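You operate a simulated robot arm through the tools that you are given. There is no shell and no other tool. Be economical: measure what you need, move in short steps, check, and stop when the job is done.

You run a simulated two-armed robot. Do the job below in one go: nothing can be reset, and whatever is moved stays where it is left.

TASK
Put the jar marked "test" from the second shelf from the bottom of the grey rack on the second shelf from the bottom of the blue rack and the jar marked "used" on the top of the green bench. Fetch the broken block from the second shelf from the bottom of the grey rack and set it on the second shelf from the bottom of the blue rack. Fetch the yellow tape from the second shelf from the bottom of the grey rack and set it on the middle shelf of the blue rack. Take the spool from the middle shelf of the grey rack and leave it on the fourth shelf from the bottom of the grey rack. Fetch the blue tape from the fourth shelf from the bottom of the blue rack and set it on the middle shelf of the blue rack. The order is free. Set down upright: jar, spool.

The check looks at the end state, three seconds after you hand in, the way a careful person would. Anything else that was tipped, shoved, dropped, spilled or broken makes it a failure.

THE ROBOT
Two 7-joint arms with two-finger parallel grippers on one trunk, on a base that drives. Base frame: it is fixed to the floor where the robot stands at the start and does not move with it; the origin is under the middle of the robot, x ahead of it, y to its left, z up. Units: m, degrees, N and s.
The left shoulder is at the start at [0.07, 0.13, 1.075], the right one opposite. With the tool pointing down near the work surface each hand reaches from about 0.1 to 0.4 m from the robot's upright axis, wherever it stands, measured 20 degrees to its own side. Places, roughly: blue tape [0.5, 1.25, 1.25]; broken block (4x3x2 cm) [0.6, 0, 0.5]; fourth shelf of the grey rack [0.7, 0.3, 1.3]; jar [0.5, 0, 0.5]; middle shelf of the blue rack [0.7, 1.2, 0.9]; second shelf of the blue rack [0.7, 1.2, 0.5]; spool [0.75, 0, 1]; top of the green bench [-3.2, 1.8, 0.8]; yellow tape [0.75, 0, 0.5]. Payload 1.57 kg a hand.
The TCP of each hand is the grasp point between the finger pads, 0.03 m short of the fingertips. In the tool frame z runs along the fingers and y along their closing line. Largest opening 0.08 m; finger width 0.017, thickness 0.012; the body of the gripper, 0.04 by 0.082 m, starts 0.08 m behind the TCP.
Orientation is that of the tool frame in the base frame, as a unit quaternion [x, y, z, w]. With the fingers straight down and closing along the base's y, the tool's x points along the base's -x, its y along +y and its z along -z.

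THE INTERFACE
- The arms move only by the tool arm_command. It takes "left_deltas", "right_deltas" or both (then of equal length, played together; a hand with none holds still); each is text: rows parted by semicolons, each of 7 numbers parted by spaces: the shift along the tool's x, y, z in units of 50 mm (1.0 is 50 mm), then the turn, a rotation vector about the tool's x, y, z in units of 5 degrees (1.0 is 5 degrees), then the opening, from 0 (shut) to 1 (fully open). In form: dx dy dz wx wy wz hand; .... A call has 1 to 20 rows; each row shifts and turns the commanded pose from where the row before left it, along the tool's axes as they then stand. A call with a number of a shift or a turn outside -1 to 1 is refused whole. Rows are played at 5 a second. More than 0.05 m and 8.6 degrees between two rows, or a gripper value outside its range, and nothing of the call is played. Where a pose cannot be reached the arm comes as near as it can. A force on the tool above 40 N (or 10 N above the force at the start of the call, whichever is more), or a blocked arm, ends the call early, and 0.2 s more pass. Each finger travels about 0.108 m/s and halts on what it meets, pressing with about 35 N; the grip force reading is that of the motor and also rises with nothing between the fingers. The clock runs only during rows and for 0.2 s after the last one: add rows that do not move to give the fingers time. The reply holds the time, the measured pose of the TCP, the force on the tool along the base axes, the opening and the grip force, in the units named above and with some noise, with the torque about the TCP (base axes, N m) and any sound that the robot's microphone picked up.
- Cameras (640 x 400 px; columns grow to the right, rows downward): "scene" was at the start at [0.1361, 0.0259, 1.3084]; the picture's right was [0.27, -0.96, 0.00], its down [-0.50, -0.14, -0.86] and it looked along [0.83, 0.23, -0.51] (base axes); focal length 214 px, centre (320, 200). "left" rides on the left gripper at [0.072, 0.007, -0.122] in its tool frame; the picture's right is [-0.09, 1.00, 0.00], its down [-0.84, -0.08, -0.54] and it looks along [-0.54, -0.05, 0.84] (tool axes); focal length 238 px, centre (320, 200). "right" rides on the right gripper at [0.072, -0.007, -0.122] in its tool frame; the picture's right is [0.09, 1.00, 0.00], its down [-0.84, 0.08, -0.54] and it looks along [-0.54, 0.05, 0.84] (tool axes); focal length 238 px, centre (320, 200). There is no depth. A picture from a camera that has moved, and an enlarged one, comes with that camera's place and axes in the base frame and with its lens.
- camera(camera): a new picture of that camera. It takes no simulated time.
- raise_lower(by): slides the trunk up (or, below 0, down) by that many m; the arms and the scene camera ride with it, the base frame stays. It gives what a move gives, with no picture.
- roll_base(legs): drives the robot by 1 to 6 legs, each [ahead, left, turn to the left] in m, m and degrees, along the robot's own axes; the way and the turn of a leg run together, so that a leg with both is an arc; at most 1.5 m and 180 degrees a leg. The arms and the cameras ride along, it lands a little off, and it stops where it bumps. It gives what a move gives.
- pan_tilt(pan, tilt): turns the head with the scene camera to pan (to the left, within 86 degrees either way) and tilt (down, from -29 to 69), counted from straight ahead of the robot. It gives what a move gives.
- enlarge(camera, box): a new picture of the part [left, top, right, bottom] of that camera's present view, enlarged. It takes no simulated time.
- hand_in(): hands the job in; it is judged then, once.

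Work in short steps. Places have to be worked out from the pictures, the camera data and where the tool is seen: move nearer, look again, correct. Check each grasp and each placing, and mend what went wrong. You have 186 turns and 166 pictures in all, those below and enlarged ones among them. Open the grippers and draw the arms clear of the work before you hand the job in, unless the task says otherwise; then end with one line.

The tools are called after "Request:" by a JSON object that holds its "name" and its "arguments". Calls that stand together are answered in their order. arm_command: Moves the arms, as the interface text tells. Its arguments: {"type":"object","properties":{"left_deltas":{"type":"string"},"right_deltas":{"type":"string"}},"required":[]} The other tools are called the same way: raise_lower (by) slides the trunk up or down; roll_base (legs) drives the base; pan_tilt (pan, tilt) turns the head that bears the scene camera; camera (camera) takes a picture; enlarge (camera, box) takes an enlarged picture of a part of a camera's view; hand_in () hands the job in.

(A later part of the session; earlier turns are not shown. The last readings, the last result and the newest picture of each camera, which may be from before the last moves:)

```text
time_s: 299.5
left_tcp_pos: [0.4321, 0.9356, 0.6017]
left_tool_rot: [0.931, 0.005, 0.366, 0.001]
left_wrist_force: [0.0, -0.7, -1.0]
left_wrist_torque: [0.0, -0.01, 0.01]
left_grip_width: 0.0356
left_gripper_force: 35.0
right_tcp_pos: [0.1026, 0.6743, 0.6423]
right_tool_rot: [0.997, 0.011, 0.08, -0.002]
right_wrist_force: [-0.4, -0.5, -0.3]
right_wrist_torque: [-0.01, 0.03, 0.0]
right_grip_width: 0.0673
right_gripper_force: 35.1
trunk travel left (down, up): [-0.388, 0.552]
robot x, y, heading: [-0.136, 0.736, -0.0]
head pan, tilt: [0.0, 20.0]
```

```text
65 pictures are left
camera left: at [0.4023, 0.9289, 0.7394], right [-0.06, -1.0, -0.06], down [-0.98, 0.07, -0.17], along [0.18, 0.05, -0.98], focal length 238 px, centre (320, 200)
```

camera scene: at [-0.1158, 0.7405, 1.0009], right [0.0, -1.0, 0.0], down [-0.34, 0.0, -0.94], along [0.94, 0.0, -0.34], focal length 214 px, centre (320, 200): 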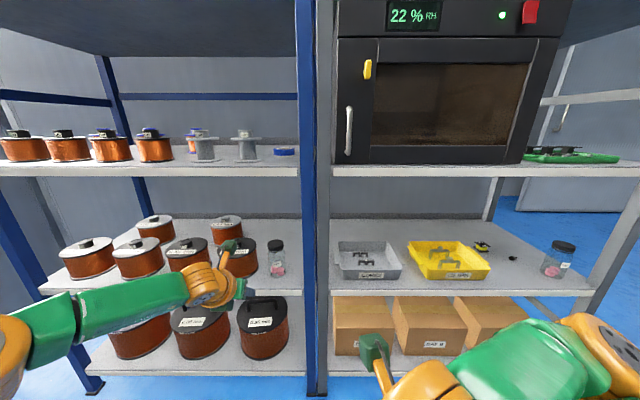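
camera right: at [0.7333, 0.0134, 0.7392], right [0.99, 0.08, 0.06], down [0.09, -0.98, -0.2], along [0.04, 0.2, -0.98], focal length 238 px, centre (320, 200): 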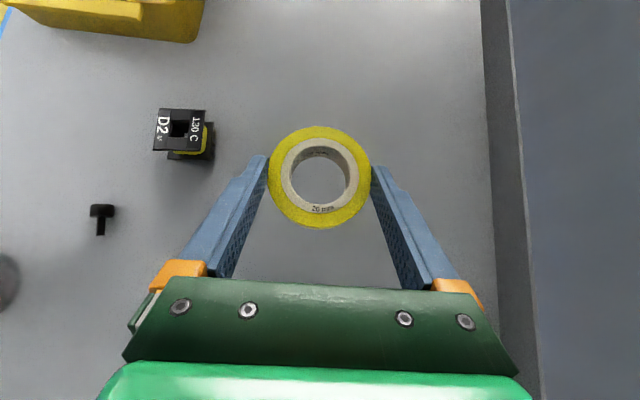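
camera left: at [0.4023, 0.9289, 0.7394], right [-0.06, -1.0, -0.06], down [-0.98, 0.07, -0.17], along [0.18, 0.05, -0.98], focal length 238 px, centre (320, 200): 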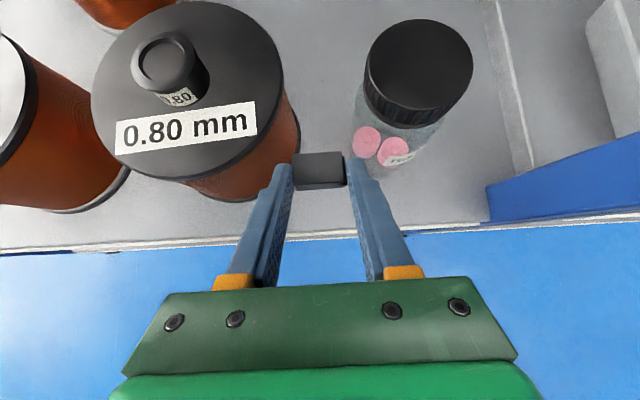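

Clearances look as computed. I lower 4.6 cm and look again.

Request:
{"name": "raise_lower", "arguments": {"by": -0.044}}

Request:
{"name": "camera", "arguments": {"camera": "left"}}

```text
time_s: 300.4
left_tcp_pos: [0.4322, 0.9364, 0.5589]
left_tool_rot: [0.93, 0.005, 0.367, 0.002]
left_wrist_force: [0.6, 0.4, -0.8]
left_wrist_torque: [0.01, -0.01, -0.01]
left_grip_width: 0.0352
left_gripper_force: 34.9
right_tcp_pos: [0.102, 0.6742, 0.5981]
right_tool_rot: [0.997, 0.011, 0.081, -0.003]
right_wrist_force: [0.2, -0.6, -1.2]
right_wrist_torque: [-0.04, 0.01, -0.02]
right_grip_width: 0.0673
right_gripper_force: 34.3
trunk travel left (down, up): [-0.344, 0.596]
robot x, y, heading: [-0.1349, 0.7372, 0.2]
head pan, tilt: [0.0, 20.0]
```

```text
64 pictures are left
camera left: at [0.4018, 0.9289, 0.6957], right [-0.06, -1.0, -0.06], down [-0.98, 0.07, -0.17], along [0.18, 0.05, -0.98], focal length 238 px, centre (320, 200)
```

left: 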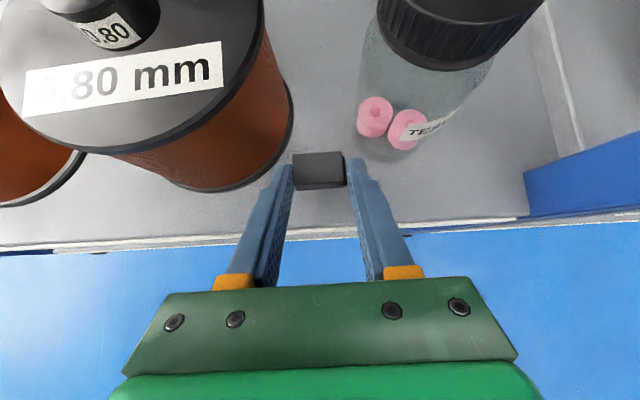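

Good. Final small lowering steps to contact.

Request:
{"name": "raise_lower", "arguments": {"by": -0.005}}

Request:
{"name": "raise_lower", "arguments": {"by": -0.003}}

```text
time_s: 300.9
left_tcp_pos: [0.4326, 0.9358, 0.553]
left_tool_rot: [0.931, 0.005, 0.366, 0.0]
left_wrist_force: [0.1, -0.4, -0.1]
left_wrist_torque: [0.0, -0.01, -0.01]
left_grip_width: 0.0355
left_gripper_force: 34.9
right_tcp_pos: [0.1031, 0.6742, 0.5929]
right_tool_rot: [0.997, 0.011, 0.08, -0.002]
right_wrist_force: [-0.1, -0.7, 0.0]
right_wrist_torque: [0.01, -0.03, 0.03]
right_grip_width: 0.0672
right_gripper_force: 35.1
trunk travel left (down, up): [-0.339, 0.601]
robot x, y, heading: [-0.142, 0.7358, 0.0]
head pan, tilt: [0.0, 20.0]
```

```text
time_s: 301.4
left_tcp_pos: [0.4318, 0.9355, 0.5532]
left_tool_rot: [0.929, 0.007, 0.369, 0.0]
left_wrist_force: [3.0, 2.1, 10.0]
left_wrist_torque: [-0.15, -0.27, 0.09]
left_grip_width: 0.0356
left_gripper_force: 34.5
right_tcp_pos: [0.1012, 0.6744, 0.5896]
right_tool_rot: [0.997, 0.012, 0.082, -0.002]
right_wrist_force: [0.6, 0.6, -0.2]
right_wrist_torque: [0.02, -0.01, 0.0]
right_grip_width: 0.0675
right_gripper_force: 34.7
trunk travel left (down, up): [-0.336, 0.604]
robot x, y, heading: [-0.1386, 0.7357, -0.4]
head pan, tilt: [0.0, 20.0]
```

Contact. I open modestly (neighbours are near) and lift away.

Request:
{"name": "arm_command", "arguments": {"left_deltas": "0 0 0 0 0 0 0.6;0 0 0 0 0 0 0.6;0 0 0 0 0 0 0.6"}}

Request:
{"name": "raise_lower", "arguments": {"by": 0.06}}

Request:
{"name": "camera", "arguments": {"camera": "left"}}

```text
time_s: 302.2
left_tcp_pos: [0.4313, 0.9368, 0.5497]
left_tool_rot: [0.931, 0.005, 0.366, 0.002]
left_wrist_force: [-0.2, 0.2, 0.0]
left_wrist_torque: [-0.01, 0.0, -0.05]
left_grip_width: 0.0483
left_gripper_force: 0.1
right_tcp_pos: [0.1042, 0.6743, 0.5906]
right_tool_rot: [0.997, 0.011, 0.08, -0.002]
right_wrist_force: [0.0, -0.4, -0.8]
right_wrist_torque: [0.02, 0.0, -0.02]
right_grip_width: 0.0675
right_gripper_force: 35.6
trunk travel left (down, up): [-0.336, 0.604]
robot x, y, heading: [-0.133, 0.7345, 0.0]
head pan, tilt: [0.0, 20.0]
```

```text
time_s: 303.2
left_tcp_pos: [0.4307, 0.9355, 0.6098]
left_tool_rot: [0.931, 0.005, 0.366, 0.001]
left_wrist_force: [0.0, 0.1, 0.5]
left_wrist_torque: [0.01, 0.02, 0.0]
left_grip_width: 0.048
left_gripper_force: 0.0
right_tcp_pos: [0.1021, 0.6746, 0.6499]
right_tool_rot: [0.997, 0.011, 0.08, -0.003]
right_wrist_force: [0.0, 0.7, -0.4]
right_wrist_torque: [0.02, -0.01, -0.04]
right_grip_width: 0.0671
right_gripper_force: 35.3
trunk travel left (down, up): [-0.396, 0.544]
robot x, y, heading: [-0.1357, 0.7336, 0.1]
head pan, tilt: [0.0, 20.0]
```

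```text
63 pictures are left
camera left: at [0.402, 0.9289, 0.7477], right [-0.06, -1.0, -0.06], down [-0.98, 0.07, -0.17], along [0.18, 0.05, -0.98], focal length 238 px, centre (320, 200)
```

left: 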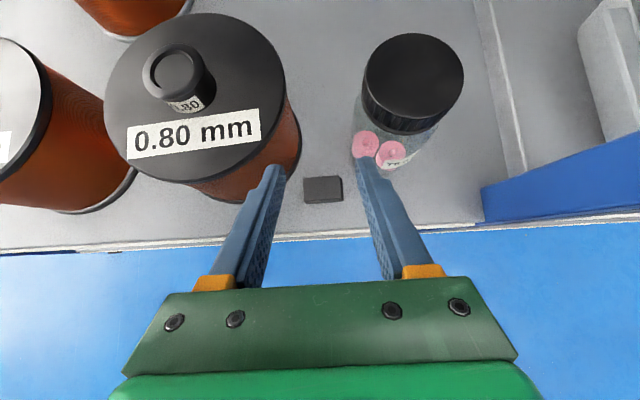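

Block is placed flat. I back out, fold the left arm, unfold the right arm with the tape, and raise the trunk for the middle shelf.

Request:
{"name": "roll_base", "arguments": {"legs": [[-0.45, 0, 0]]}}

Request:
{"name": "arm_command", "arguments": {"left_deltas": "0 0 0 0 -1 0 1;0 0 0 0 -1 0 1;0 0 0 0 -1 0 1;0 0 0 0 -1 0 1;0 0 0 0 -1 0 1;0 0 0 0 -1 0 1;0 0 0 0 -1 0 1;0 0 0 0 -1 0 1;-1 0 0 0 0 0 1;-1 0 0 0 0 0 1;-1 0 0 0 0 0 1;-1 0 0 0 0 0 1;-1 0 0 0 0 0 1;0 0 0 0 0 0 1", "right_deltas": "1 0 0.05 0 0 0 0;1 0 0.05 0 0 0 0;1 0 0.05 0 0 0 0;1 0 0.05 0 0 0 0;1 0 0.05 0 0 0 0;0 0 0 0 1 0 0;0 0 0 0 1 0 0;0 0 0 0 1 0 0;0 0 0 0 1 0 0;0 0 0 0 1 0 0;0 0 0 0 1 0 0;0 0 0 0 1 0 0;0.7 0 0.7 0 0 0 0;0 0 0 0 0 0 0"}}

Request:
{"name": "raise_lower", "arguments": {"by": 0.4}}

Request:
{"name": "camera", "arguments": {"camera": "right"}}

Request:
{"name": "camera", "arguments": {"camera": "scene"}}

```text
time_s: 306.0
left_tcp_pos: [-0.0261, 0.9383, 0.6094]
left_tool_rot: [0.93, 0.01, 0.367, -0.001]
left_wrist_force: [0.3, 0.2, 1.5]
left_wrist_torque: [0.02, 0.02, 0.0]
left_grip_width: 0.0484
left_gripper_force: 0.1
right_tcp_pos: [-0.354, 0.6741, 0.6495]
right_tool_rot: [0.997, 0.016, 0.081, -0.004]
right_wrist_force: [0.2, 0.5, -0.7]
right_wrist_torque: [-0.01, -0.02, 0.01]
right_grip_width: 0.0676
right_gripper_force: 34.6
trunk travel left (down, up): [-0.396, 0.544]
robot x, y, heading: [-0.5905, 0.7359, 0.6]
head pan, tilt: [0.0, 20.0]
```

```text
time_s: 309.0
left_tcp_pos: [-0.3652, 0.9741, 0.613]
left_tool_rot: [1.0, 0.009, 0.024, 0.004]
left_wrist_force: [-0.3, -0.2, -0.7]
left_wrist_torque: [0.0, -0.01, -0.02]
left_grip_width: 0.0797
left_gripper_force: 0.2
left hand out of reach, approached as far as the arm can: row 1, 2, 3, 4, 5, 6, 7, 8, 13
right_tcp_pos: [-0.054, 0.683, 0.6783]
right_tool_rot: [0.926, 0.014, 0.377, -0.007]
right_wrist_force: [0.0, -1.0, -1.4]
right_wrist_torque: [0.0, 0.0, 0.0]
right_grip_width: 0.0673
right_gripper_force: 35.1
trunk travel left (down, up): [-0.396, 0.544]
robot x, y, heading: [-0.5929, 0.7331, 0.7]
head pan, tilt: [0.0, 20.0]
```

```text
time_s: 312.8
left_tcp_pos: [-0.3623, 0.9756, 1.0135]
left_tool_rot: [1.0, 0.009, 0.025, 0.003]
left_wrist_force: [-0.2, 0.2, 0.4]
left_wrist_torque: [-0.01, 0.01, -0.02]
left_grip_width: 0.0799
left_gripper_force: 0.0
right_tcp_pos: [-0.0541, 0.6825, 1.0768]
right_tool_rot: [0.926, 0.014, 0.376, -0.007]
right_wrist_force: [0.8, 0.1, -0.7]
right_wrist_torque: [-0.02, -0.01, 0.02]
right_grip_width: 0.0674
right_gripper_force: 34.8
trunk travel left (down, up): [-0.796, 0.144]
robot x, y, heading: [-0.5893, 0.7294, 0.8]
head pan, tilt: [0.0, 20.0]
```

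```text
62 pictures are left
camera right: at [-0.0884, 0.689, 1.2137], right [0.1, -0.99, 0.06], down [-0.97, -0.11, -0.2], along [0.2, -0.04, -0.98], focal length 238 px, centre (320, 200)
```

right: 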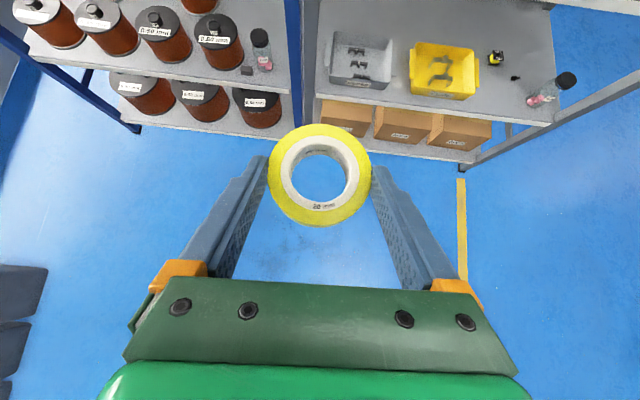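

```text
61 pictures are left
camera scene: at [-0.4484, 0.7371, 1.4089], right [0.01, -1.0, 0.0], down [-0.34, 0.0, -0.94], along [0.94, 0.01, -0.34], focal length 214 px, centre (320, 200)
```

scene: 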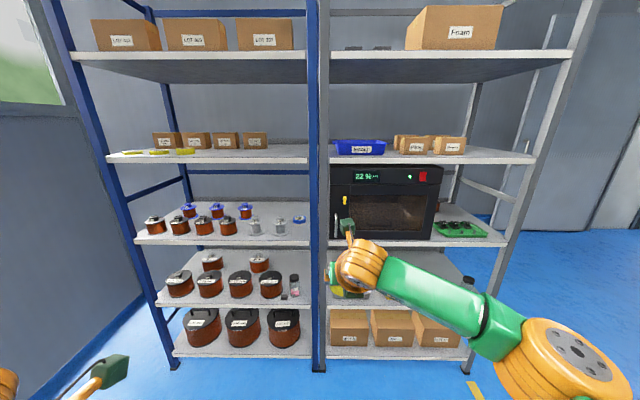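

I lower 3 cm, shift left 17 cm and drive forward 0.38 m toward the middle shelf's right end, then look.

Request:
{"name": "raise_lower", "arguments": {"by": -0.03}}

Request:
{"name": "roll_base", "arguments": {"legs": [[0, 0.168, -0.8], [0.38, 0, 0]]}}

Request:
{"name": "camera", "arguments": {"camera": "right"}}

Request:
{"name": "camera", "arguments": {"camera": "scene"}}

```text
time_s: 313.6
left_tcp_pos: [-0.363, 0.9749, 0.9839]
left_tool_rot: [1.0, 0.01, 0.024, 0.003]
left_wrist_force: [-0.5, 0.6, 0.1]
left_wrist_torque: [0.04, 0.0, 0.02]
left_grip_width: 0.0802
left_gripper_force: 0.1
right_tcp_pos: [-0.0543, 0.6838, 1.0464]
right_tool_rot: [0.926, 0.015, 0.376, -0.007]
right_wrist_force: [-0.2, -0.9, -0.8]
right_wrist_torque: [-0.01, 0.04, -0.02]
right_grip_width: 0.0675
right_gripper_force: 35.1
trunk travel left (down, up): [-0.766, 0.174]
robot x, y, heading: [-0.5873, 0.7344, 0.6]
head pan, tilt: [0.0, 20.0]
```

```text
time_s: 317.0
left_tcp_pos: [0.0136, 1.1397, 0.9844]
left_tool_rot: [1.0, 0.0, 0.025, 0.003]
left_wrist_force: [-0.9, -0.4, -0.6]
left_wrist_torque: [-0.02, 0.0, 0.01]
left_grip_width: 0.0802
left_gripper_force: 0.0
right_tcp_pos: [0.3155, 0.8395, 1.0471]
right_tool_rot: [0.926, 0.005, 0.378, -0.003]
right_wrist_force: [-0.2, 0.0, 0.0]
right_wrist_torque: [-0.02, -0.01, -0.04]
right_grip_width: 0.0673
right_gripper_force: 34.9
trunk travel left (down, up): [-0.766, 0.174]
robot x, y, heading: [-0.2153, 0.8994, -0.7]
head pan, tilt: [0.0, 20.0]
```

```text
60 pictures are left
camera right: at [0.2819, 0.8469, 1.1844], right [0.08, -1.0, 0.06], down [-0.98, -0.09, -0.2], along [0.2, -0.05, -0.98], focal length 238 px, centre (320, 200)
```

right: 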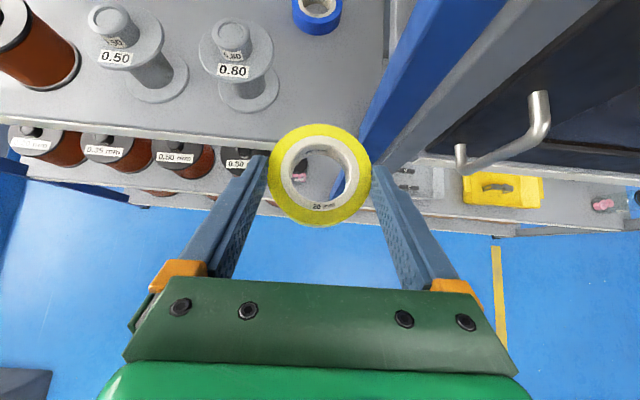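

```text
59 pictures are left
camera scene: at [-0.0773, 0.9023, 1.3791], right [-0.01, -1.0, 0.0], down [-0.34, 0.0, -0.94], along [0.94, -0.01, -0.34], focal length 214 px, centre (320, 200)
```

scene: 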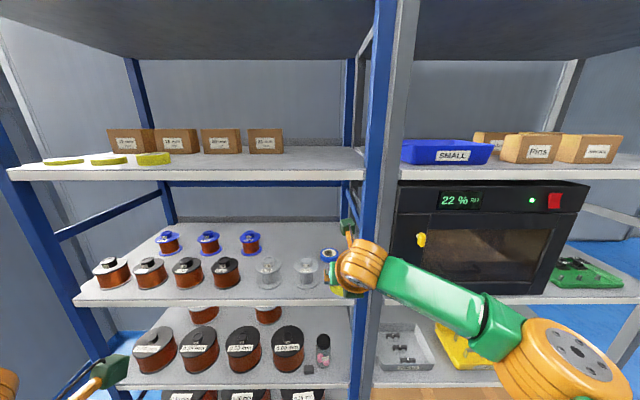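

Gap is y 0.787–0.897, blue tape front edge at x 0.577. I aim the yellow tape at (0.53,0.845): straighten 0.7° and drive 0.16 m.

Request:
{"name": "roll_base", "arguments": {"legs": [[0, 0, 0.7], [0.16, 0, 0]]}}

Request:
{"name": "camera", "arguments": {"camera": "right"}}

Request:
{"name": "camera", "arguments": {"camera": "scene"}}

```text
time_s: 318.7
left_tcp_pos: [0.1646, 1.1426, 0.9836]
left_tool_rot: [1.0, 0.007, 0.025, 0.004]
left_wrist_force: [1.2, 0.1, 0.0]
left_wrist_torque: [-0.02, -0.01, -0.01]
left_grip_width: 0.0798
left_gripper_force: 0.0
right_tcp_pos: [0.4722, 0.8484, 1.0486]
right_tool_rot: [0.925, 0.011, 0.379, -0.006]
right_wrist_force: [-0.8, -0.7, -0.4]
right_wrist_torque: [0.0, 0.01, -0.01]
right_grip_width: 0.0676
right_gripper_force: 35.4
trunk travel left (down, up): [-0.766, 0.174]
robot x, y, heading: [-0.0615, 0.9033, 0.1]
head pan, tilt: [0.0, 20.0]
```

```text
58 pictures are left
camera right: at [0.4374, 0.8545, 1.185], right [0.09, -0.99, 0.06], down [-0.97, -0.1, -0.2], along [0.2, -0.04, -0.98], focal length 238 px, centre (320, 200)
```

right: 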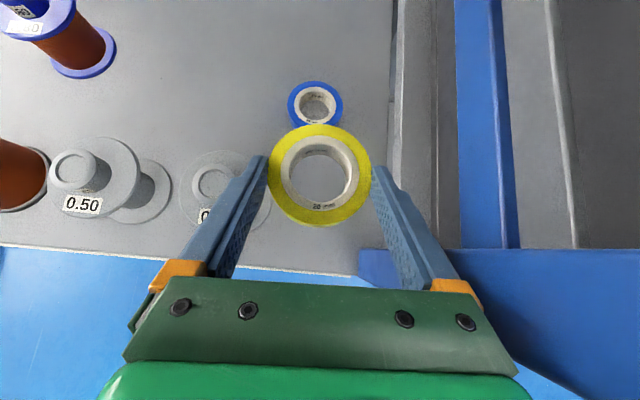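

```text
57 pictures are left
camera scene: at [0.0772, 0.9049, 1.3793], right [0.0, -1.0, 0.0], down [-0.34, 0.0, -0.94], along [0.94, 0.0, -0.34], focal length 214 px, centre (320, 200)
```

scene: 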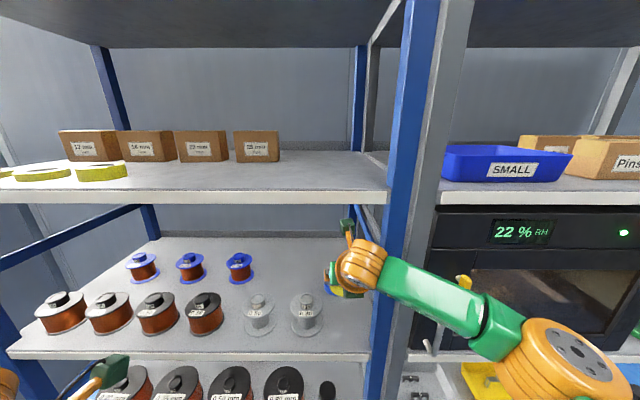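

Aligned. I lower 8 cm by trunk, then extend the arm 4.6 cm forward and look.

Request:
{"name": "raise_lower", "arguments": {"by": -0.08}}

Request:
{"name": "arm_command", "arguments": {"right_deltas": "0.33 0.03 0.32 0 0 0 0;0.33 0.03 0.32 0 0 0 0;0 0 0 0 0 0 0"}}

Request:
{"name": "camera", "arguments": {"camera": "right"}}

```text
time_s: 319.9
left_tcp_pos: [0.1673, 1.1432, 0.9035]
left_tool_rot: [1.0, 0.007, 0.025, 0.003]
left_wrist_force: [1.2, -0.6, -0.3]
left_wrist_torque: [0.0, -0.01, -0.01]
left_grip_width: 0.08
left_gripper_force: 0.0
right_tcp_pos: [0.4749, 0.8483, 0.9666]
right_tool_rot: [0.926, 0.011, 0.377, -0.006]
right_wrist_force: [0.1, 0.4, -0.1]
right_wrist_torque: [0.0, 0.01, -0.01]
right_grip_width: 0.0672
right_gripper_force: 35.0
trunk travel left (down, up): [-0.686, 0.254]
robot x, y, heading: [-0.064, 0.9024, 0.3]
head pan, tilt: [0.0, 20.0]
```

```text
time_s: 320.7
left_tcp_pos: [0.1663, 1.1428, 0.9038]
left_tool_rot: [1.0, 0.008, 0.025, 0.003]
left_wrist_force: [-0.3, 0.8, -0.2]
left_wrist_torque: [0.02, -0.01, 0.01]
left_grip_width: 0.08
left_gripper_force: 0.0
right_tcp_pos: [0.5189, 0.8473, 0.967]
right_tool_rot: [0.926, 0.011, 0.376, -0.007]
right_wrist_force: [-1.2, -0.2, -2.1]
right_wrist_torque: [0.01, 0.02, 0.02]
right_grip_width: 0.0672
right_gripper_force: 35.0
trunk travel left (down, up): [-0.686, 0.254]
robot x, y, heading: [-0.0674, 0.9028, 0.3]
head pan, tilt: [0.0, 20.0]
```

```text
56 pictures are left
camera right: at [0.4841, 0.8531, 1.1024], right [0.09, -0.99, 0.06], down [-0.98, -0.1, -0.2], along [0.2, -0.04, -0.98], focal length 238 px, centre (320, 200)
```

right: 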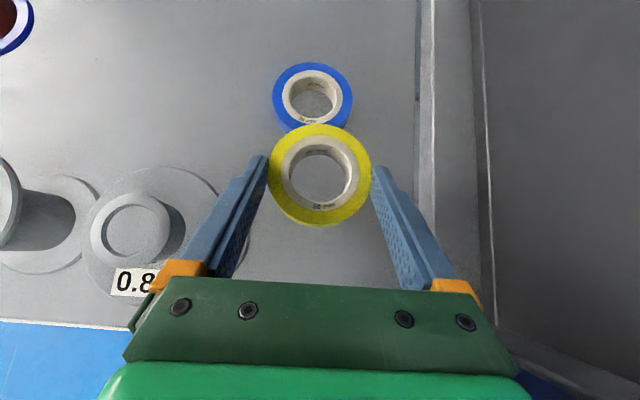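

I shift 5 mm right and 5 mm back for clearance to the spool and blue tape, then lower 3 cm.

Request:
{"name": "arm_command", "arguments": {"right_deltas": "-0.07 0.1 -0.07 0 0 0 0;0 0 0 0 0 0 0"}}

Request:
{"name": "raise_lower", "arguments": {"by": -0.03}}

Request:
{"name": "raise_lower", "arguments": {"by": -0.006}}

Request:
{"name": "camera", "arguments": {"camera": "right"}}

```text
time_s: 321.3
left_tcp_pos: [0.1666, 1.1424, 0.904]
left_tool_rot: [1.0, 0.007, 0.024, 0.003]
left_wrist_force: [0.7, 0.2, 0.3]
left_wrist_torque: [0.04, -0.02, 0.01]
left_grip_width: 0.0803
left_gripper_force: 0.0
right_tcp_pos: [0.513, 0.8426, 0.9673]
right_tool_rot: [0.926, 0.011, 0.376, -0.006]
right_wrist_force: [0.1, 0.8, -0.8]
right_wrist_torque: [-0.01, 0.02, 0.02]
right_grip_width: 0.0675
right_gripper_force: 35.1
trunk travel left (down, up): [-0.686, 0.254]
robot x, y, heading: [-0.0595, 0.9036, 0.4]
head pan, tilt: [0.0, 20.0]
```

```text
time_s: 322.1
left_tcp_pos: [0.1674, 1.1429, 0.8735]
left_tool_rot: [1.0, 0.006, 0.024, 0.003]
left_wrist_force: [-0.5, 0.8, 0.1]
left_wrist_torque: [0.01, -0.02, 0.0]
left_grip_width: 0.0802
left_gripper_force: 0.1
right_tcp_pos: [0.5126, 0.8421, 0.9361]
right_tool_rot: [0.927, 0.011, 0.376, -0.006]
right_wrist_force: [0.0, -0.2, -0.8]
right_wrist_torque: [-0.02, -0.03, 0.03]
right_grip_width: 0.0671
right_gripper_force: 35.0
trunk travel left (down, up): [-0.656, 0.284]
robot x, y, heading: [-0.0636, 0.9041, 0.2]
head pan, tilt: [0.0, 20.0]
```

```text
time_s: 322.6
left_tcp_pos: [0.1653, 1.1431, 0.8678]
left_tool_rot: [1.0, 0.007, 0.025, 0.004]
left_wrist_force: [0.1, -0.1, 0.6]
left_wrist_torque: [0.01, -0.01, -0.01]
left_grip_width: 0.08
left_gripper_force: 0.1
right_tcp_pos: [0.5133, 0.8421, 0.9313]
right_tool_rot: [0.926, 0.011, 0.378, -0.006]
right_wrist_force: [1.8, 0.0, 7.1]
right_wrist_torque: [-0.15, -0.34, 0.02]
right_grip_width: 0.0677
right_gripper_force: 34.8
trunk travel left (down, up): [-0.65, 0.29]
robot x, y, heading: [-0.0624, 0.9008, 0.3]
head pan, tilt: [0.0, 20.0]
```

```text
55 pictures are left
camera right: at [0.4776, 0.8487, 1.0683], right [0.09, -0.99, 0.06], down [-0.97, -0.1, -0.2], along [0.2, -0.04, -0.98], focal length 238 px, centre (320, 200)
```

right: 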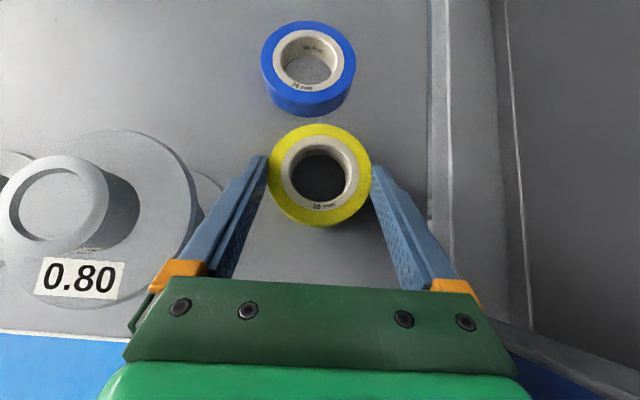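

Contact on the shelf, clear of the blue tape and the spool. I open slightly (0.074 m) and lift.

Request:
{"name": "arm_command", "arguments": {"right_deltas": "0 0 0 0 0 0 0.92;0 0 0 0 0 0 0.92;0 0 0 0 0 0 0.92"}}

Request:
{"name": "raise_lower", "arguments": {"by": 0.1}}

Request:
{"name": "camera", "arguments": {"camera": "right"}}

```text
time_s: 323.4
left_tcp_pos: [0.1656, 1.1428, 0.8665]
left_tool_rot: [1.0, 0.007, 0.024, 0.004]
left_wrist_force: [0.0, 0.6, 0.5]
left_wrist_torque: [-0.01, 0.0, -0.03]
left_grip_width: 0.0802
left_gripper_force: 0.1
right_tcp_pos: [0.5124, 0.8427, 0.9296]
right_tool_rot: [0.926, 0.011, 0.377, -0.006]
right_wrist_force: [0.5, 0.7, -0.1]
right_wrist_torque: [-0.03, -0.01, -0.03]
right_grip_width: 0.0734
right_gripper_force: 0.1
trunk travel left (down, up): [-0.65, 0.29]
robot x, y, heading: [-0.0647, 0.9018, 0.2]
head pan, tilt: [0.0, 20.0]
```

```text
time_s: 324.7
left_tcp_pos: [0.1674, 1.1426, 0.9668]
left_tool_rot: [1.0, 0.007, 0.025, 0.004]
left_wrist_force: [-0.3, -0.2, 0.7]
left_wrist_torque: [-0.01, 0.0, -0.02]
left_grip_width: 0.08
left_gripper_force: 0.0
right_tcp_pos: [0.5135, 0.8424, 1.0301]
right_tool_rot: [0.926, 0.011, 0.377, -0.006]
right_wrist_force: [0.7, 1.1, 0.9]
right_wrist_torque: [-0.03, 0.02, -0.07]
right_grip_width: 0.0731
right_gripper_force: 0.0
trunk travel left (down, up): [-0.75, 0.19]
robot x, y, heading: [-0.0639, 0.9051, 0.3]
head pan, tilt: [0.0, 20.0]
```

```text
54 pictures are left
camera right: at [0.4788, 0.8488, 1.1669], right [0.09, -0.99, 0.06], down [-0.98, -0.1, -0.2], along [0.2, -0.04, -0.98], focal length 238 px, centre (320, 200)
```

right: 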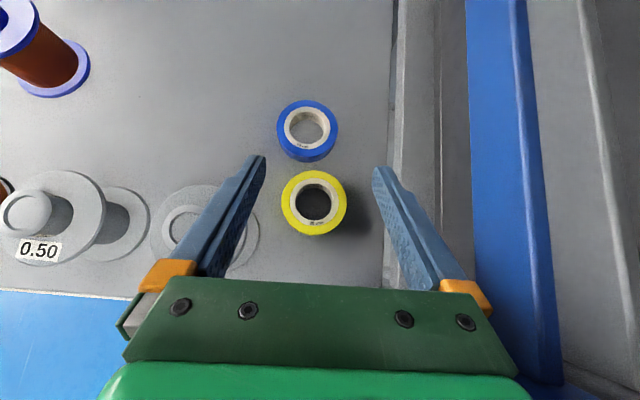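

Both tapes are placed. Next the spool: I back out, fold the right arm, ready the left arm at ~25° pitch, and go look at the spool from the front of the grey rack.

Request:
{"name": "roll_base", "arguments": {"legs": [[-0.5, 0, 0]]}}

Request:
{"name": "arm_command", "arguments": {"left_deltas": "1 0 0 0 0 0 1;1 0 0 0 0 0 1;1 0 0 0 0 0 1;0 0 0 0 1 0 1;0 0 0 0 1 0 1;0 0 0 0 1 0 1;0 0 0 0 1 0 1;0 0 0 0 1 0 1;0 0 0 0 1 0 1;0 0 0 0 1 0 1;0 0 0 0 1 0 1;0 0 0 0 1 0 1;0 0 0 0 1 0 1;0 0 0 0 1 0 1;0 0 0 0 1 0 1;0.4 0 0.85 0 0 0 1;0.4 0 0.85 0 0 0 1", "right_deltas": "0 0 0 0 -1 0 1;0 0 0 0 -1 0 1;0 0 0 0 -1 0 1;0 0 0 0 -1 0 1;0 0 0 0 -1 0 1;0 0 0 0 -1 0 1;0 0 0 0 -1 0 1;-1 0 -0.05 0 0 0 1;-1 0 -0.05 0 0 0 1;-1 0 -0.05 0 0 0 1;-1 0 -0.05 0 0 0 1;-1 0 -0.05 0 0 0 1;-1 0 -0.05 0 0 0 1;0 0 0 0 0 0 1;0 0 0 0 0 0 1;0 0 0 0 0 0 1;0 0 0 0 0 0 1"}}

Request:
{"name": "roll_base", "arguments": {"legs": [[0, -0.85, 0]]}}

Request:
{"name": "pan_tilt", "arguments": {"pan": 0, "tilt": 15}}

Request:
{"name": "camera", "arguments": {"camera": "scene"}}

```text
time_s: 327.7
left_tcp_pos: [-0.3261, 1.1404, 0.9688]
left_tool_rot: [1.0, -0.005, 0.024, 0.004]
left_wrist_force: [-0.8, 0.0, -0.4]
left_wrist_torque: [0.0, -0.02, 0.01]
left_grip_width: 0.0803
left_gripper_force: 0.0
right_tcp_pos: [0.0143, 0.8324, 1.0302]
right_tool_rot: [0.926, 0.001, 0.376, -0.002]
right_wrist_force: [0.2, -0.1, 0.3]
right_wrist_torque: [-0.01, 0.01, 0.02]
right_grip_width: 0.0736
right_gripper_force: 0.1
trunk travel left (down, up): [-0.75, 0.19]
robot x, y, heading: [-0.5623, 0.9033, -0.9]
head pan, tilt: [0.0, 20.0]
```

```text
time_s: 331.3
left_tcp_pos: [-0.049, 1.1481, 0.9679]
left_tool_rot: [0.854, -0.004, 0.52, 0.006]
left_wrist_force: [-0.4, 0.9, -0.7]
left_wrist_torque: [0.02, 0.0, -0.02]
left_grip_width: 0.0801
left_gripper_force: 0.2
left hand out of reach, approached as far as the arm can: row 12, 13, 14, 15
right_tcp_pos: [-0.3351, 0.8157, 0.984]
right_tool_rot: [0.997, 0.001, 0.079, -0.001]
right_wrist_force: [0.4, 0.1, -0.1]
right_wrist_torque: [0.0, 0.04, 0.02]
right_grip_width: 0.0799
right_gripper_force: 0.0
right hand out of reach, approached as far as the arm can: row 3, 4, 5, 6, 7, 13
trunk travel left (down, up): [-0.75, 0.19]
robot x, y, heading: [-0.5613, 0.906, -1.2]
head pan, tilt: [0.0, 20.0]
```

```text
time_s: 335.9
left_tcp_pos: [-0.0674, 0.2714, 0.9702]
left_tool_rot: [0.853, -0.004, 0.521, 0.007]
left_wrist_force: [0.4, -0.2, -0.3]
left_wrist_torque: [0.01, 0.02, -0.01]
left_grip_width: 0.0798
left_gripper_force: 0.0
right_tcp_pos: [-0.356, -0.0615, 0.9845]
right_tool_rot: [0.997, -0.001, 0.081, -0.001]
right_wrist_force: [0.1, -0.4, -0.5]
right_wrist_torque: [0.01, -0.04, 0.03]
right_grip_width: 0.0797
right_gripper_force: 0.0
trunk travel left (down, up): [-0.75, 0.19]
robot x, y, heading: [-0.5785, 0.0271, -1.3]
head pan, tilt: [0.0, 20.0]
```

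```text
time_s: 336.6
left_tcp_pos: [-0.0676, 0.2707, 0.9709]
left_tool_rot: [0.854, -0.004, 0.521, 0.006]
left_wrist_force: [-0.1, 0.3, 0.3]
left_wrist_torque: [0.0, 0.03, -0.01]
left_grip_width: 0.0801
left_gripper_force: 0.0
right_tcp_pos: [-0.3562, -0.0624, 0.9866]
right_tool_rot: [0.997, -0.002, 0.08, -0.001]
right_wrist_force: [-0.3, -0.8, -0.1]
right_wrist_torque: [0.03, 0.01, 0.02]
right_grip_width: 0.0799
right_gripper_force: 0.0
trunk travel left (down, up): [-0.75, 0.19]
robot x, y, heading: [-0.5786, 0.0313, -1.4]
head pan, tilt: [0.0, 15.0]
```

```text
53 pictures are left
camera scene: at [-0.4358, 0.0273, 1.3711], right [-0.02, -1.0, 0.0], down [-0.26, 0.01, -0.97], along [0.97, -0.02, -0.26], focal length 214 px, centre (320, 200)
```

scene: 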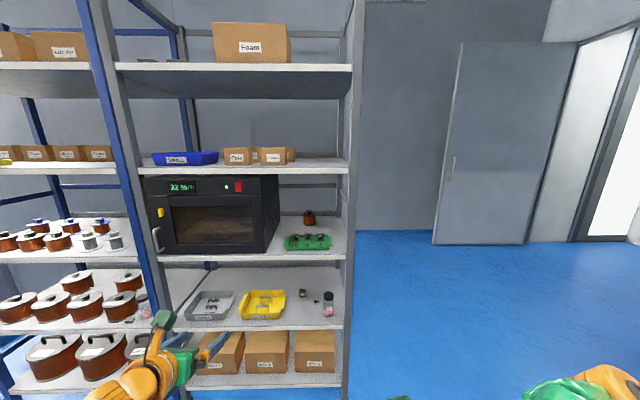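

Request:
{"name": "enlarge", "arguments": {"camera": "scene", "box": [260, 190, 360, 260]}}

Request:
{"name": "enlarge", "arguments": {"camera": "scene", "box": [140, 90, 360, 210]}}

```text
5.71 times, centred on (310, 225) of scene
camera zoom: at [-0.4358, 0.0273, 1.3711], right [-0.02, -1.0, 0.0], down [-0.26, 0.01, -0.97], along [0.97, -0.02, -0.26], focal length 1226 px, centre (377, 57)
```

zoom: 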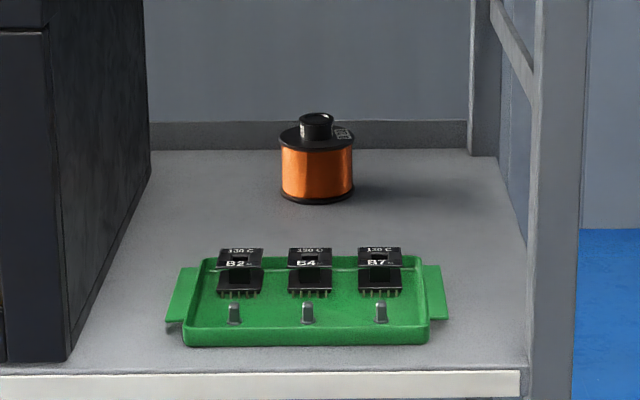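

```text
2.91 times, centred on (250, 150) of scene
camera zoom: at [-0.4358, 0.0273, 1.3711], right [-0.02, -1.0, 0.0], down [-0.26, 0.01, -0.97], along [0.97, -0.02, -0.26], focal length 624 px, centre (524, 346)
```

zoom: 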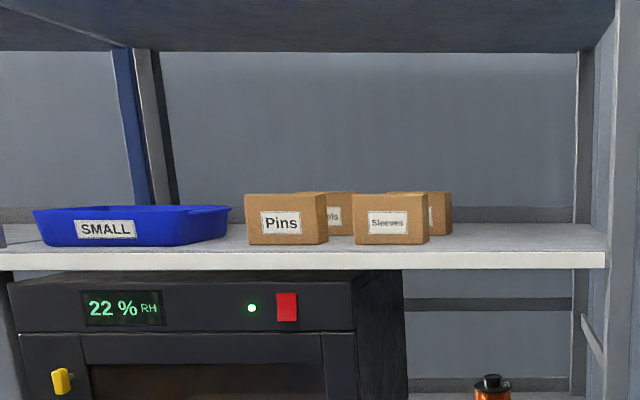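

Spool hub (ø≈0.034) is at about (0.775,0.064), z 0.961–0.982; the oven's side is at y≈0.25. I'll come in diagonally with the left arm. First I extend it and check its elbow height.

Request:
{"name": "arm_command", "arguments": {"left_deltas": "0.3 0.6 0.6 0 0 0 1;0.3 0.6 0.6 0 0 0 1;0.3 0.6 0.6 0 0 0 1;0.3 0 0.6 0 0 0 1;0 0 0 0 0 0 1"}}

Request:
{"name": "pan_tilt", "arguments": {"pan": 45, "tilt": 35}}

Request:
{"name": "camera", "arguments": {"camera": "scene"}}

```text
time_s: 337.8
left_tcp_pos: [0.0653, 0.1798, 0.9667]
left_tool_rot: [0.853, -0.005, 0.522, 0.007]
left_wrist_force: [0.1, -0.8, 0.8]
left_wrist_torque: [0.02, -0.04, 0.02]
left_grip_width: 0.0802
left_gripper_force: 0.0
right_tcp_pos: [-0.3566, -0.0618, 0.9853]
right_tool_rot: [0.997, -0.002, 0.08, -0.001]
right_wrist_force: [0.7, -0.6, -0.2]
right_wrist_torque: [0.01, 0.02, -0.01]
right_grip_width: 0.08
right_gripper_force: 0.1
trunk travel left (down, up): [-0.75, 0.19]
robot x, y, heading: [-0.576, 0.0308, -1.2]
head pan, tilt: [0.0, 15.0]
```

```text
time_s: 338.9
left_tcp_pos: [0.0664, 0.1789, 0.9654]
left_tool_rot: [0.853, -0.004, 0.521, 0.006]
left_wrist_force: [0.0, 0.7, -1.3]
left_wrist_torque: [0.04, 0.03, 0.03]
left_grip_width: 0.0799
left_gripper_force: 0.0
right_tcp_pos: [-0.3554, -0.0614, 0.9853]
right_tool_rot: [0.997, -0.001, 0.08, -0.001]
right_wrist_force: [0.0, 0.0, 0.4]
right_wrist_torque: [0.0, 0.03, 0.0]
right_grip_width: 0.0799
right_gripper_force: 0.1
trunk travel left (down, up): [-0.75, 0.19]
robot x, y, heading: [-0.5786, 0.0299, -1.3]
head pan, tilt: [45.0, 35.0]
```

```text
50 pictures are left
camera scene: at [-0.4653, 0.0902, 1.3391], right [0.69, -0.72, 0.0], down [-0.42, -0.4, -0.82], along [0.59, 0.57, -0.57], focal length 214 px, centre (320, 200)
```

scene: 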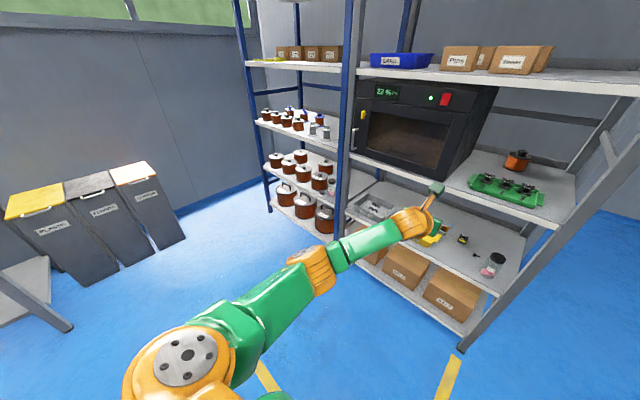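

Elbow sits ~0.35 m behind and 0.12 m left of the TCP at similar height, so heading 27° with a sideways (+x) translation keeps everything clear of post, oven and tray. I raise 4.5 cm, turn, and move to staging.

Request:
{"name": "raise_lower", "arguments": {"by": 0.045}}

Request:
{"name": "roll_base", "arguments": {"legs": [[0, 0, 28.3], [0.2, -0.567, 0]]}}

Request:
{"name": "camera", "arguments": {"camera": "left"}}

Request:
{"name": "pan_tilt", "arguments": {"pan": 0, "tilt": 20}}

Request:
{"name": "camera", "arguments": {"camera": "scene"}}

```text
time_s: 339.8
left_tcp_pos: [0.0655, 0.1795, 1.011]
left_tool_rot: [0.853, -0.004, 0.521, 0.007]
left_wrist_force: [0.2, -0.2, 0.4]
left_wrist_torque: [-0.02, -0.01, -0.01]
left_grip_width: 0.0799
left_gripper_force: 0.1
right_tcp_pos: [-0.3559, -0.0615, 1.0307]
right_tool_rot: [0.997, -0.001, 0.08, -0.001]
right_wrist_force: [-0.7, 0.2, -1.2]
right_wrist_torque: [-0.01, 0.01, 0.0]
right_grip_width: 0.0799
right_gripper_force: 0.1
trunk travel left (down, up): [-0.795, 0.145]
robot x, y, heading: [-0.5779, 0.0292, -1.5]
head pan, tilt: [45.0, 35.0]
```

```text
time_s: 344.6
left_tcp_pos: [0.3564, 0.0695, 1.0111]
left_tool_rot: [0.828, 0.207, 0.507, -0.122]
left_wrist_force: [-0.7, 0.7, 0.6]
left_wrist_torque: [-0.03, 0.0, 0.0]
left_grip_width: 0.0799
left_gripper_force: 0.0
right_tcp_pos: [0.1018, -0.3452, 1.0301]
right_tool_rot: [0.966, 0.246, 0.078, -0.02]
right_wrist_force: [-0.2, -0.2, 0.2]
right_wrist_torque: [0.01, 0.02, -0.01]
right_grip_width: 0.0799
right_gripper_force: 0.0
trunk travel left (down, up): [-0.795, 0.145]
robot x, y, heading: [-0.1381, -0.3714, 27.6]
head pan, tilt: [45.0, 35.0]
```

```text
49 pictures are left
camera left: at [0.2914, 0.029, 1.1303], right [0.43, -0.9, -0.07], down [-0.8, -0.34, -0.5], along [0.42, 0.27, -0.86], focal length 238 px, centre (320, 200)
```

left: 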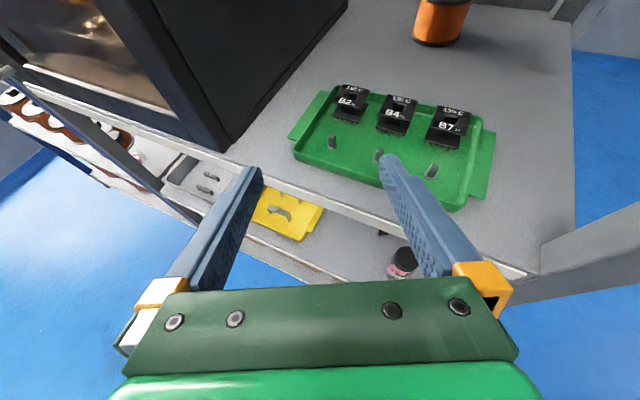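

```text
time_s: 345.7
left_tcp_pos: [0.3554, 0.0696, 1.0108]
left_tool_rot: [0.828, 0.207, 0.507, -0.122]
left_wrist_force: [0.2, -0.8, -0.9]
left_wrist_torque: [-0.01, 0.02, 0.01]
left_grip_width: 0.0799
left_gripper_force: 0.1
right_tcp_pos: [0.1028, -0.3457, 1.0298]
right_tool_rot: [0.966, 0.247, 0.078, -0.022]
right_wrist_force: [1.0, -0.2, -0.4]
right_wrist_torque: [0.0, 0.02, 0.0]
right_grip_width: 0.08
right_gripper_force: 0.1
trunk travel left (down, up): [-0.795, 0.145]
robot x, y, heading: [-0.138, -0.3736, 27.5]
head pan, tilt: [0.0, 20.0]
```

```text
48 pictures are left
camera scene: at [-0.0101, -0.3049, 1.4079], right [0.46, -0.89, 0.0], down [-0.3, -0.16, -0.94], along [0.83, 0.43, -0.34], focal length 214 px, centre (320, 200)
```

scene: 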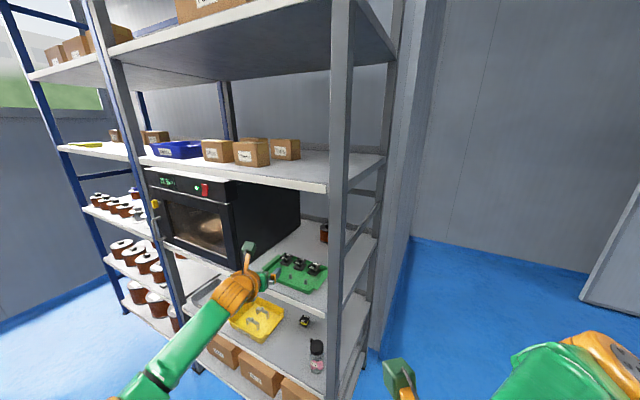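

Spool seen ahead; entry lane is clear. I translate +x by 0.25 m and look.

Request:
{"name": "roll_base", "arguments": {"legs": [[0.222, -0.1155, 0]]}}

Request:
{"name": "camera", "arguments": {"camera": "left"}}

Request:
{"name": "camera", "arguments": {"camera": "scene"}}

```text
time_s: 347.5
left_tcp_pos: [0.6102, 0.0725, 1.0116]
left_tool_rot: [0.827, 0.208, 0.507, -0.123]
left_wrist_force: [-0.6, 0.1, 0.2]
left_wrist_torque: [0.02, 0.0, -0.05]
left_grip_width: 0.0801
left_gripper_force: 0.2
right_tcp_pos: [0.3563, -0.3426, 1.0297]
right_tool_rot: [0.965, 0.248, 0.078, -0.021]
right_wrist_force: [0.1, -0.1, 0.2]
right_wrist_torque: [0.01, -0.02, 0.01]
right_grip_width: 0.0799
right_gripper_force: 0.1
trunk travel left (down, up): [-0.795, 0.145]
robot x, y, heading: [0.1178, -0.3716, 27.6]
head pan, tilt: [0.0, 20.0]
```

```text
47 pictures are left
camera left: at [0.5463, 0.0318, 1.1311], right [0.43, -0.9, -0.07], down [-0.8, -0.34, -0.5], along [0.42, 0.27, -0.86], focal length 238 px, centre (320, 200)
```

left: 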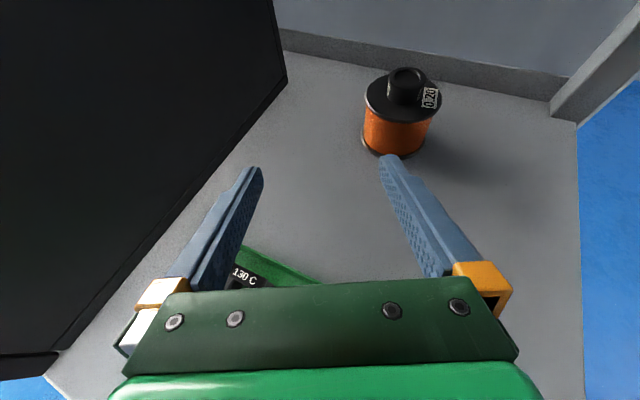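

```text
46 pictures are left
camera scene: at [0.244, -0.302, 1.4082], right [0.46, -0.89, 0.0], down [-0.3, -0.16, -0.94], along [0.83, 0.43, -0.34], focal length 214 px, centre (320, 200)
```

scene: 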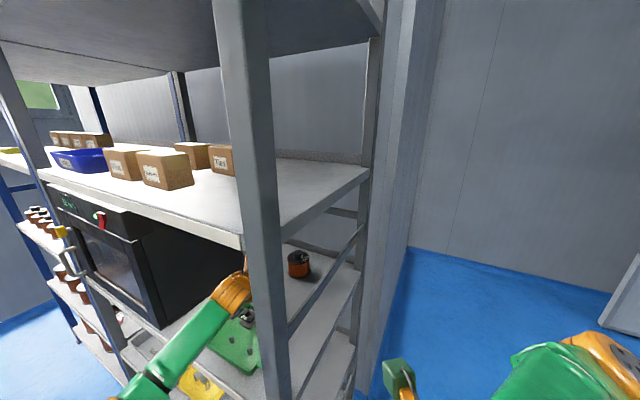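

Hub at (0.781,0.060). I move +0.11 m in x and −0.02 in y, still slightly above hub height, then look.

Request:
{"name": "roll_base", "arguments": {"legs": [[0.088, -0.0687, 0]]}}

Request:
{"name": "camera", "arguments": {"camera": "left"}}

```text
time_s: 348.7
left_tcp_pos: [0.7213, 0.0549, 1.0107]
left_tool_rot: [0.827, 0.207, 0.508, -0.122]
left_wrist_force: [-0.7, -0.1, -0.7]
left_wrist_torque: [0.0, 0.01, -0.02]
left_grip_width: 0.0797
left_gripper_force: 0.0
right_tcp_pos: [0.467, -0.3608, 1.0306]
right_tool_rot: [0.966, 0.246, 0.078, -0.021]
right_wrist_force: [-0.6, -0.2, 0.2]
right_wrist_torque: [0.01, 0.02, 0.02]
right_grip_width: 0.08
right_gripper_force: 0.1
trunk travel left (down, up): [-0.795, 0.145]
robot x, y, heading: [0.2304, -0.3878, 27.4]
head pan, tilt: [0.0, 20.0]
```

```text
45 pictures are left
camera left: at [0.6569, 0.013, 1.1312], right [0.43, -0.9, -0.07], down [-0.8, -0.34, -0.5], along [0.42, 0.27, -0.86], focal length 238 px, centre (320, 200)
```

left: 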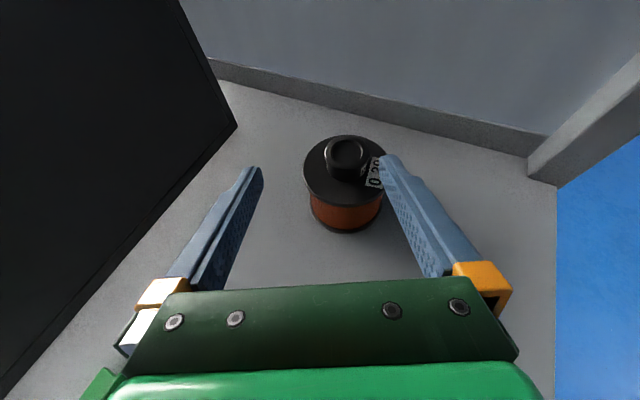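

Hub at (0.777,0.059). I move the last 4 cm, look, then lower.

Request:
{"name": "roll_base", "arguments": {"legs": [[0.0335, -0.0223, 0]]}}

Request:
{"name": "camera", "arguments": {"camera": "left"}}

```text
time_s: 349.6
left_tcp_pos: [0.7586, 0.0494, 1.0128]
left_tool_rot: [0.827, 0.208, 0.508, -0.122]
left_wrist_force: [-0.4, 0.0, 0.7]
left_wrist_torque: [-0.02, -0.01, -0.04]
left_grip_width: 0.08
left_gripper_force: 0.1
right_tcp_pos: [0.5042, -0.3661, 1.0315]
right_tool_rot: [0.966, 0.246, 0.08, -0.019]
right_wrist_force: [0.0, 0.6, -0.5]
right_wrist_torque: [-0.02, -0.02, -0.01]
right_grip_width: 0.0803
right_gripper_force: 0.1
trunk travel left (down, up): [-0.795, 0.145]
robot x, y, heading: [0.2718, -0.3913, 27.5]
head pan, tilt: [0.0, 20.0]
```

```text
44 pictures are left
camera left: at [0.6942, 0.0085, 1.1323], right [0.43, -0.9, -0.07], down [-0.8, -0.34, -0.5], along [0.43, 0.27, -0.86], focal length 238 px, centre (320, 200)
```

left: 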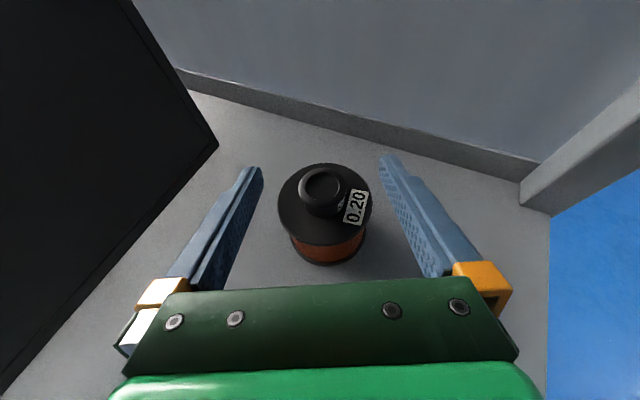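

Centred with the hub ~2 cm ahead of the TCP. I lower 2.5 cm and close.

Request:
{"name": "raise_lower", "arguments": {"by": -0.025}}

Request:
{"name": "arm_command", "arguments": {"left_deltas": "0 0 0 0 0 0 0.6;0 0 0 0 0 0 0.3;0 0 0 0 0 0 0;0 0 0 0 0 0 0;0 0 0 0 0 0 0"}}

Request:
{"name": "camera", "arguments": {"camera": "left"}}

```text
time_s: 350.3
left_tcp_pos: [0.7637, 0.0487, 0.9859]
left_tool_rot: [0.828, 0.207, 0.506, -0.122]
left_wrist_force: [-0.1, 0.5, 1.0]
left_wrist_torque: [-0.03, 0.0, -0.01]
left_grip_width: 0.0797
left_gripper_force: 0.1
right_tcp_pos: [0.5087, -0.3662, 1.0042]
right_tool_rot: [0.966, 0.246, 0.077, -0.02]
right_wrist_force: [0.2, 0.3, 0.8]
right_wrist_torque: [0.03, -0.03, -0.01]
right_grip_width: 0.0797
right_gripper_force: 0.0
trunk travel left (down, up): [-0.77, 0.17]
robot x, y, heading: [0.2692, -0.3967, 27.2]
head pan, tilt: [0.0, 20.0]
```

```text
time_s: 351.5
left_tcp_pos: [0.7631, 0.0491, 0.9862]
left_tool_rot: [0.828, 0.207, 0.506, -0.122]
left_wrist_force: [-1.3, 0.2, -0.1]
left_wrist_torque: [0.32, 0.18, 0.06]
left_grip_width: 0.0331
left_gripper_force: 34.8
right_tcp_pos: [0.5093, -0.3654, 1.0057]
right_tool_rot: [0.966, 0.247, 0.078, -0.021]
right_wrist_force: [-0.6, 0.6, 0.5]
right_wrist_torque: [0.01, 0.01, 0.05]
right_grip_width: 0.0802
right_gripper_force: 0.0
trunk travel left (down, up): [-0.77, 0.17]
robot x, y, heading: [0.2724, -0.3939, 27.1]
head pan, tilt: [0.0, 20.0]
```

```text
43 pictures are left
camera left: at [0.6992, 0.0084, 1.1053], right [0.43, -0.9, -0.07], down [-0.8, -0.34, -0.5], along [0.42, 0.27, -0.86], focal length 238 px, centre (320, 200)
```

left: 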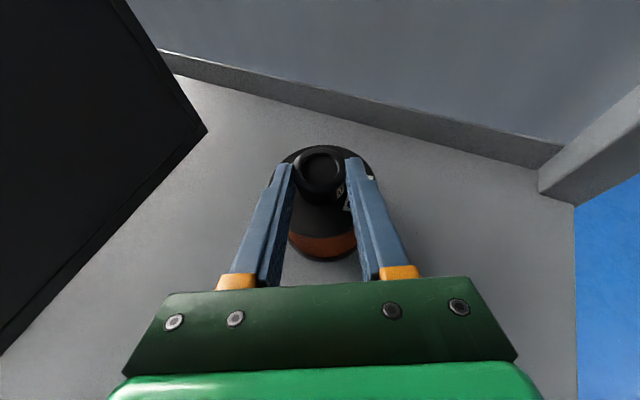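

Hub gripped (0.033 m). I lift 5 cm by trunk and check.

Request:
{"name": "raise_lower", "arguments": {"by": 0.05}}

Request:
{"name": "camera", "arguments": {"camera": "left"}}

Request:
{"name": "camera", "arguments": {"camera": "scene"}}

```text
time_s: 352.4
left_tcp_pos: [0.7654, 0.05, 1.0344]
left_tool_rot: [0.829, 0.208, 0.505, -0.121]
left_wrist_force: [-0.6, -0.2, -6.2]
left_wrist_torque: [-0.05, 0.13, -0.01]
left_grip_width: 0.0333
left_gripper_force: 34.7
right_tcp_pos: [0.511, -0.3648, 1.0545]
right_tool_rot: [0.966, 0.246, 0.075, -0.02]
right_wrist_force: [0.5, 0.0, -0.2]
right_wrist_torque: [0.03, -0.02, -0.02]
right_grip_width: 0.0798
right_gripper_force: 0.0
trunk travel left (down, up): [-0.82, 0.12]
robot x, y, heading: [0.2689, -0.3951, 27.3]
head pan, tilt: [0.0, 20.0]
```

```text
42 pictures are left
camera left: at [0.7015, 0.0095, 1.1538], right [0.43, -0.9, -0.07], down [-0.8, -0.34, -0.49], along [0.42, 0.27, -0.87], focal length 238 px, centre (320, 200)
```

left: 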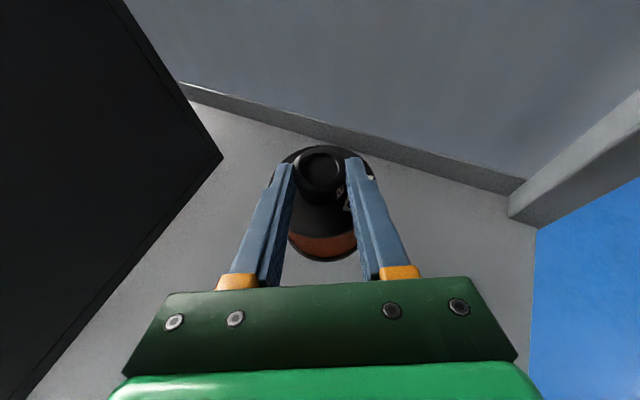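

```text
41 pictures are left
camera scene: at [0.3999, -0.3236, 1.4326], right [0.46, -0.89, 0.0], down [-0.31, -0.16, -0.94], along [0.83, 0.43, -0.34], focal length 214 px, centre (320, 200)
```

scene: 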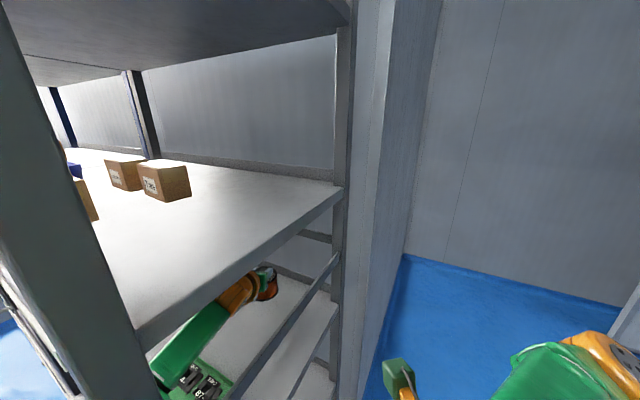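

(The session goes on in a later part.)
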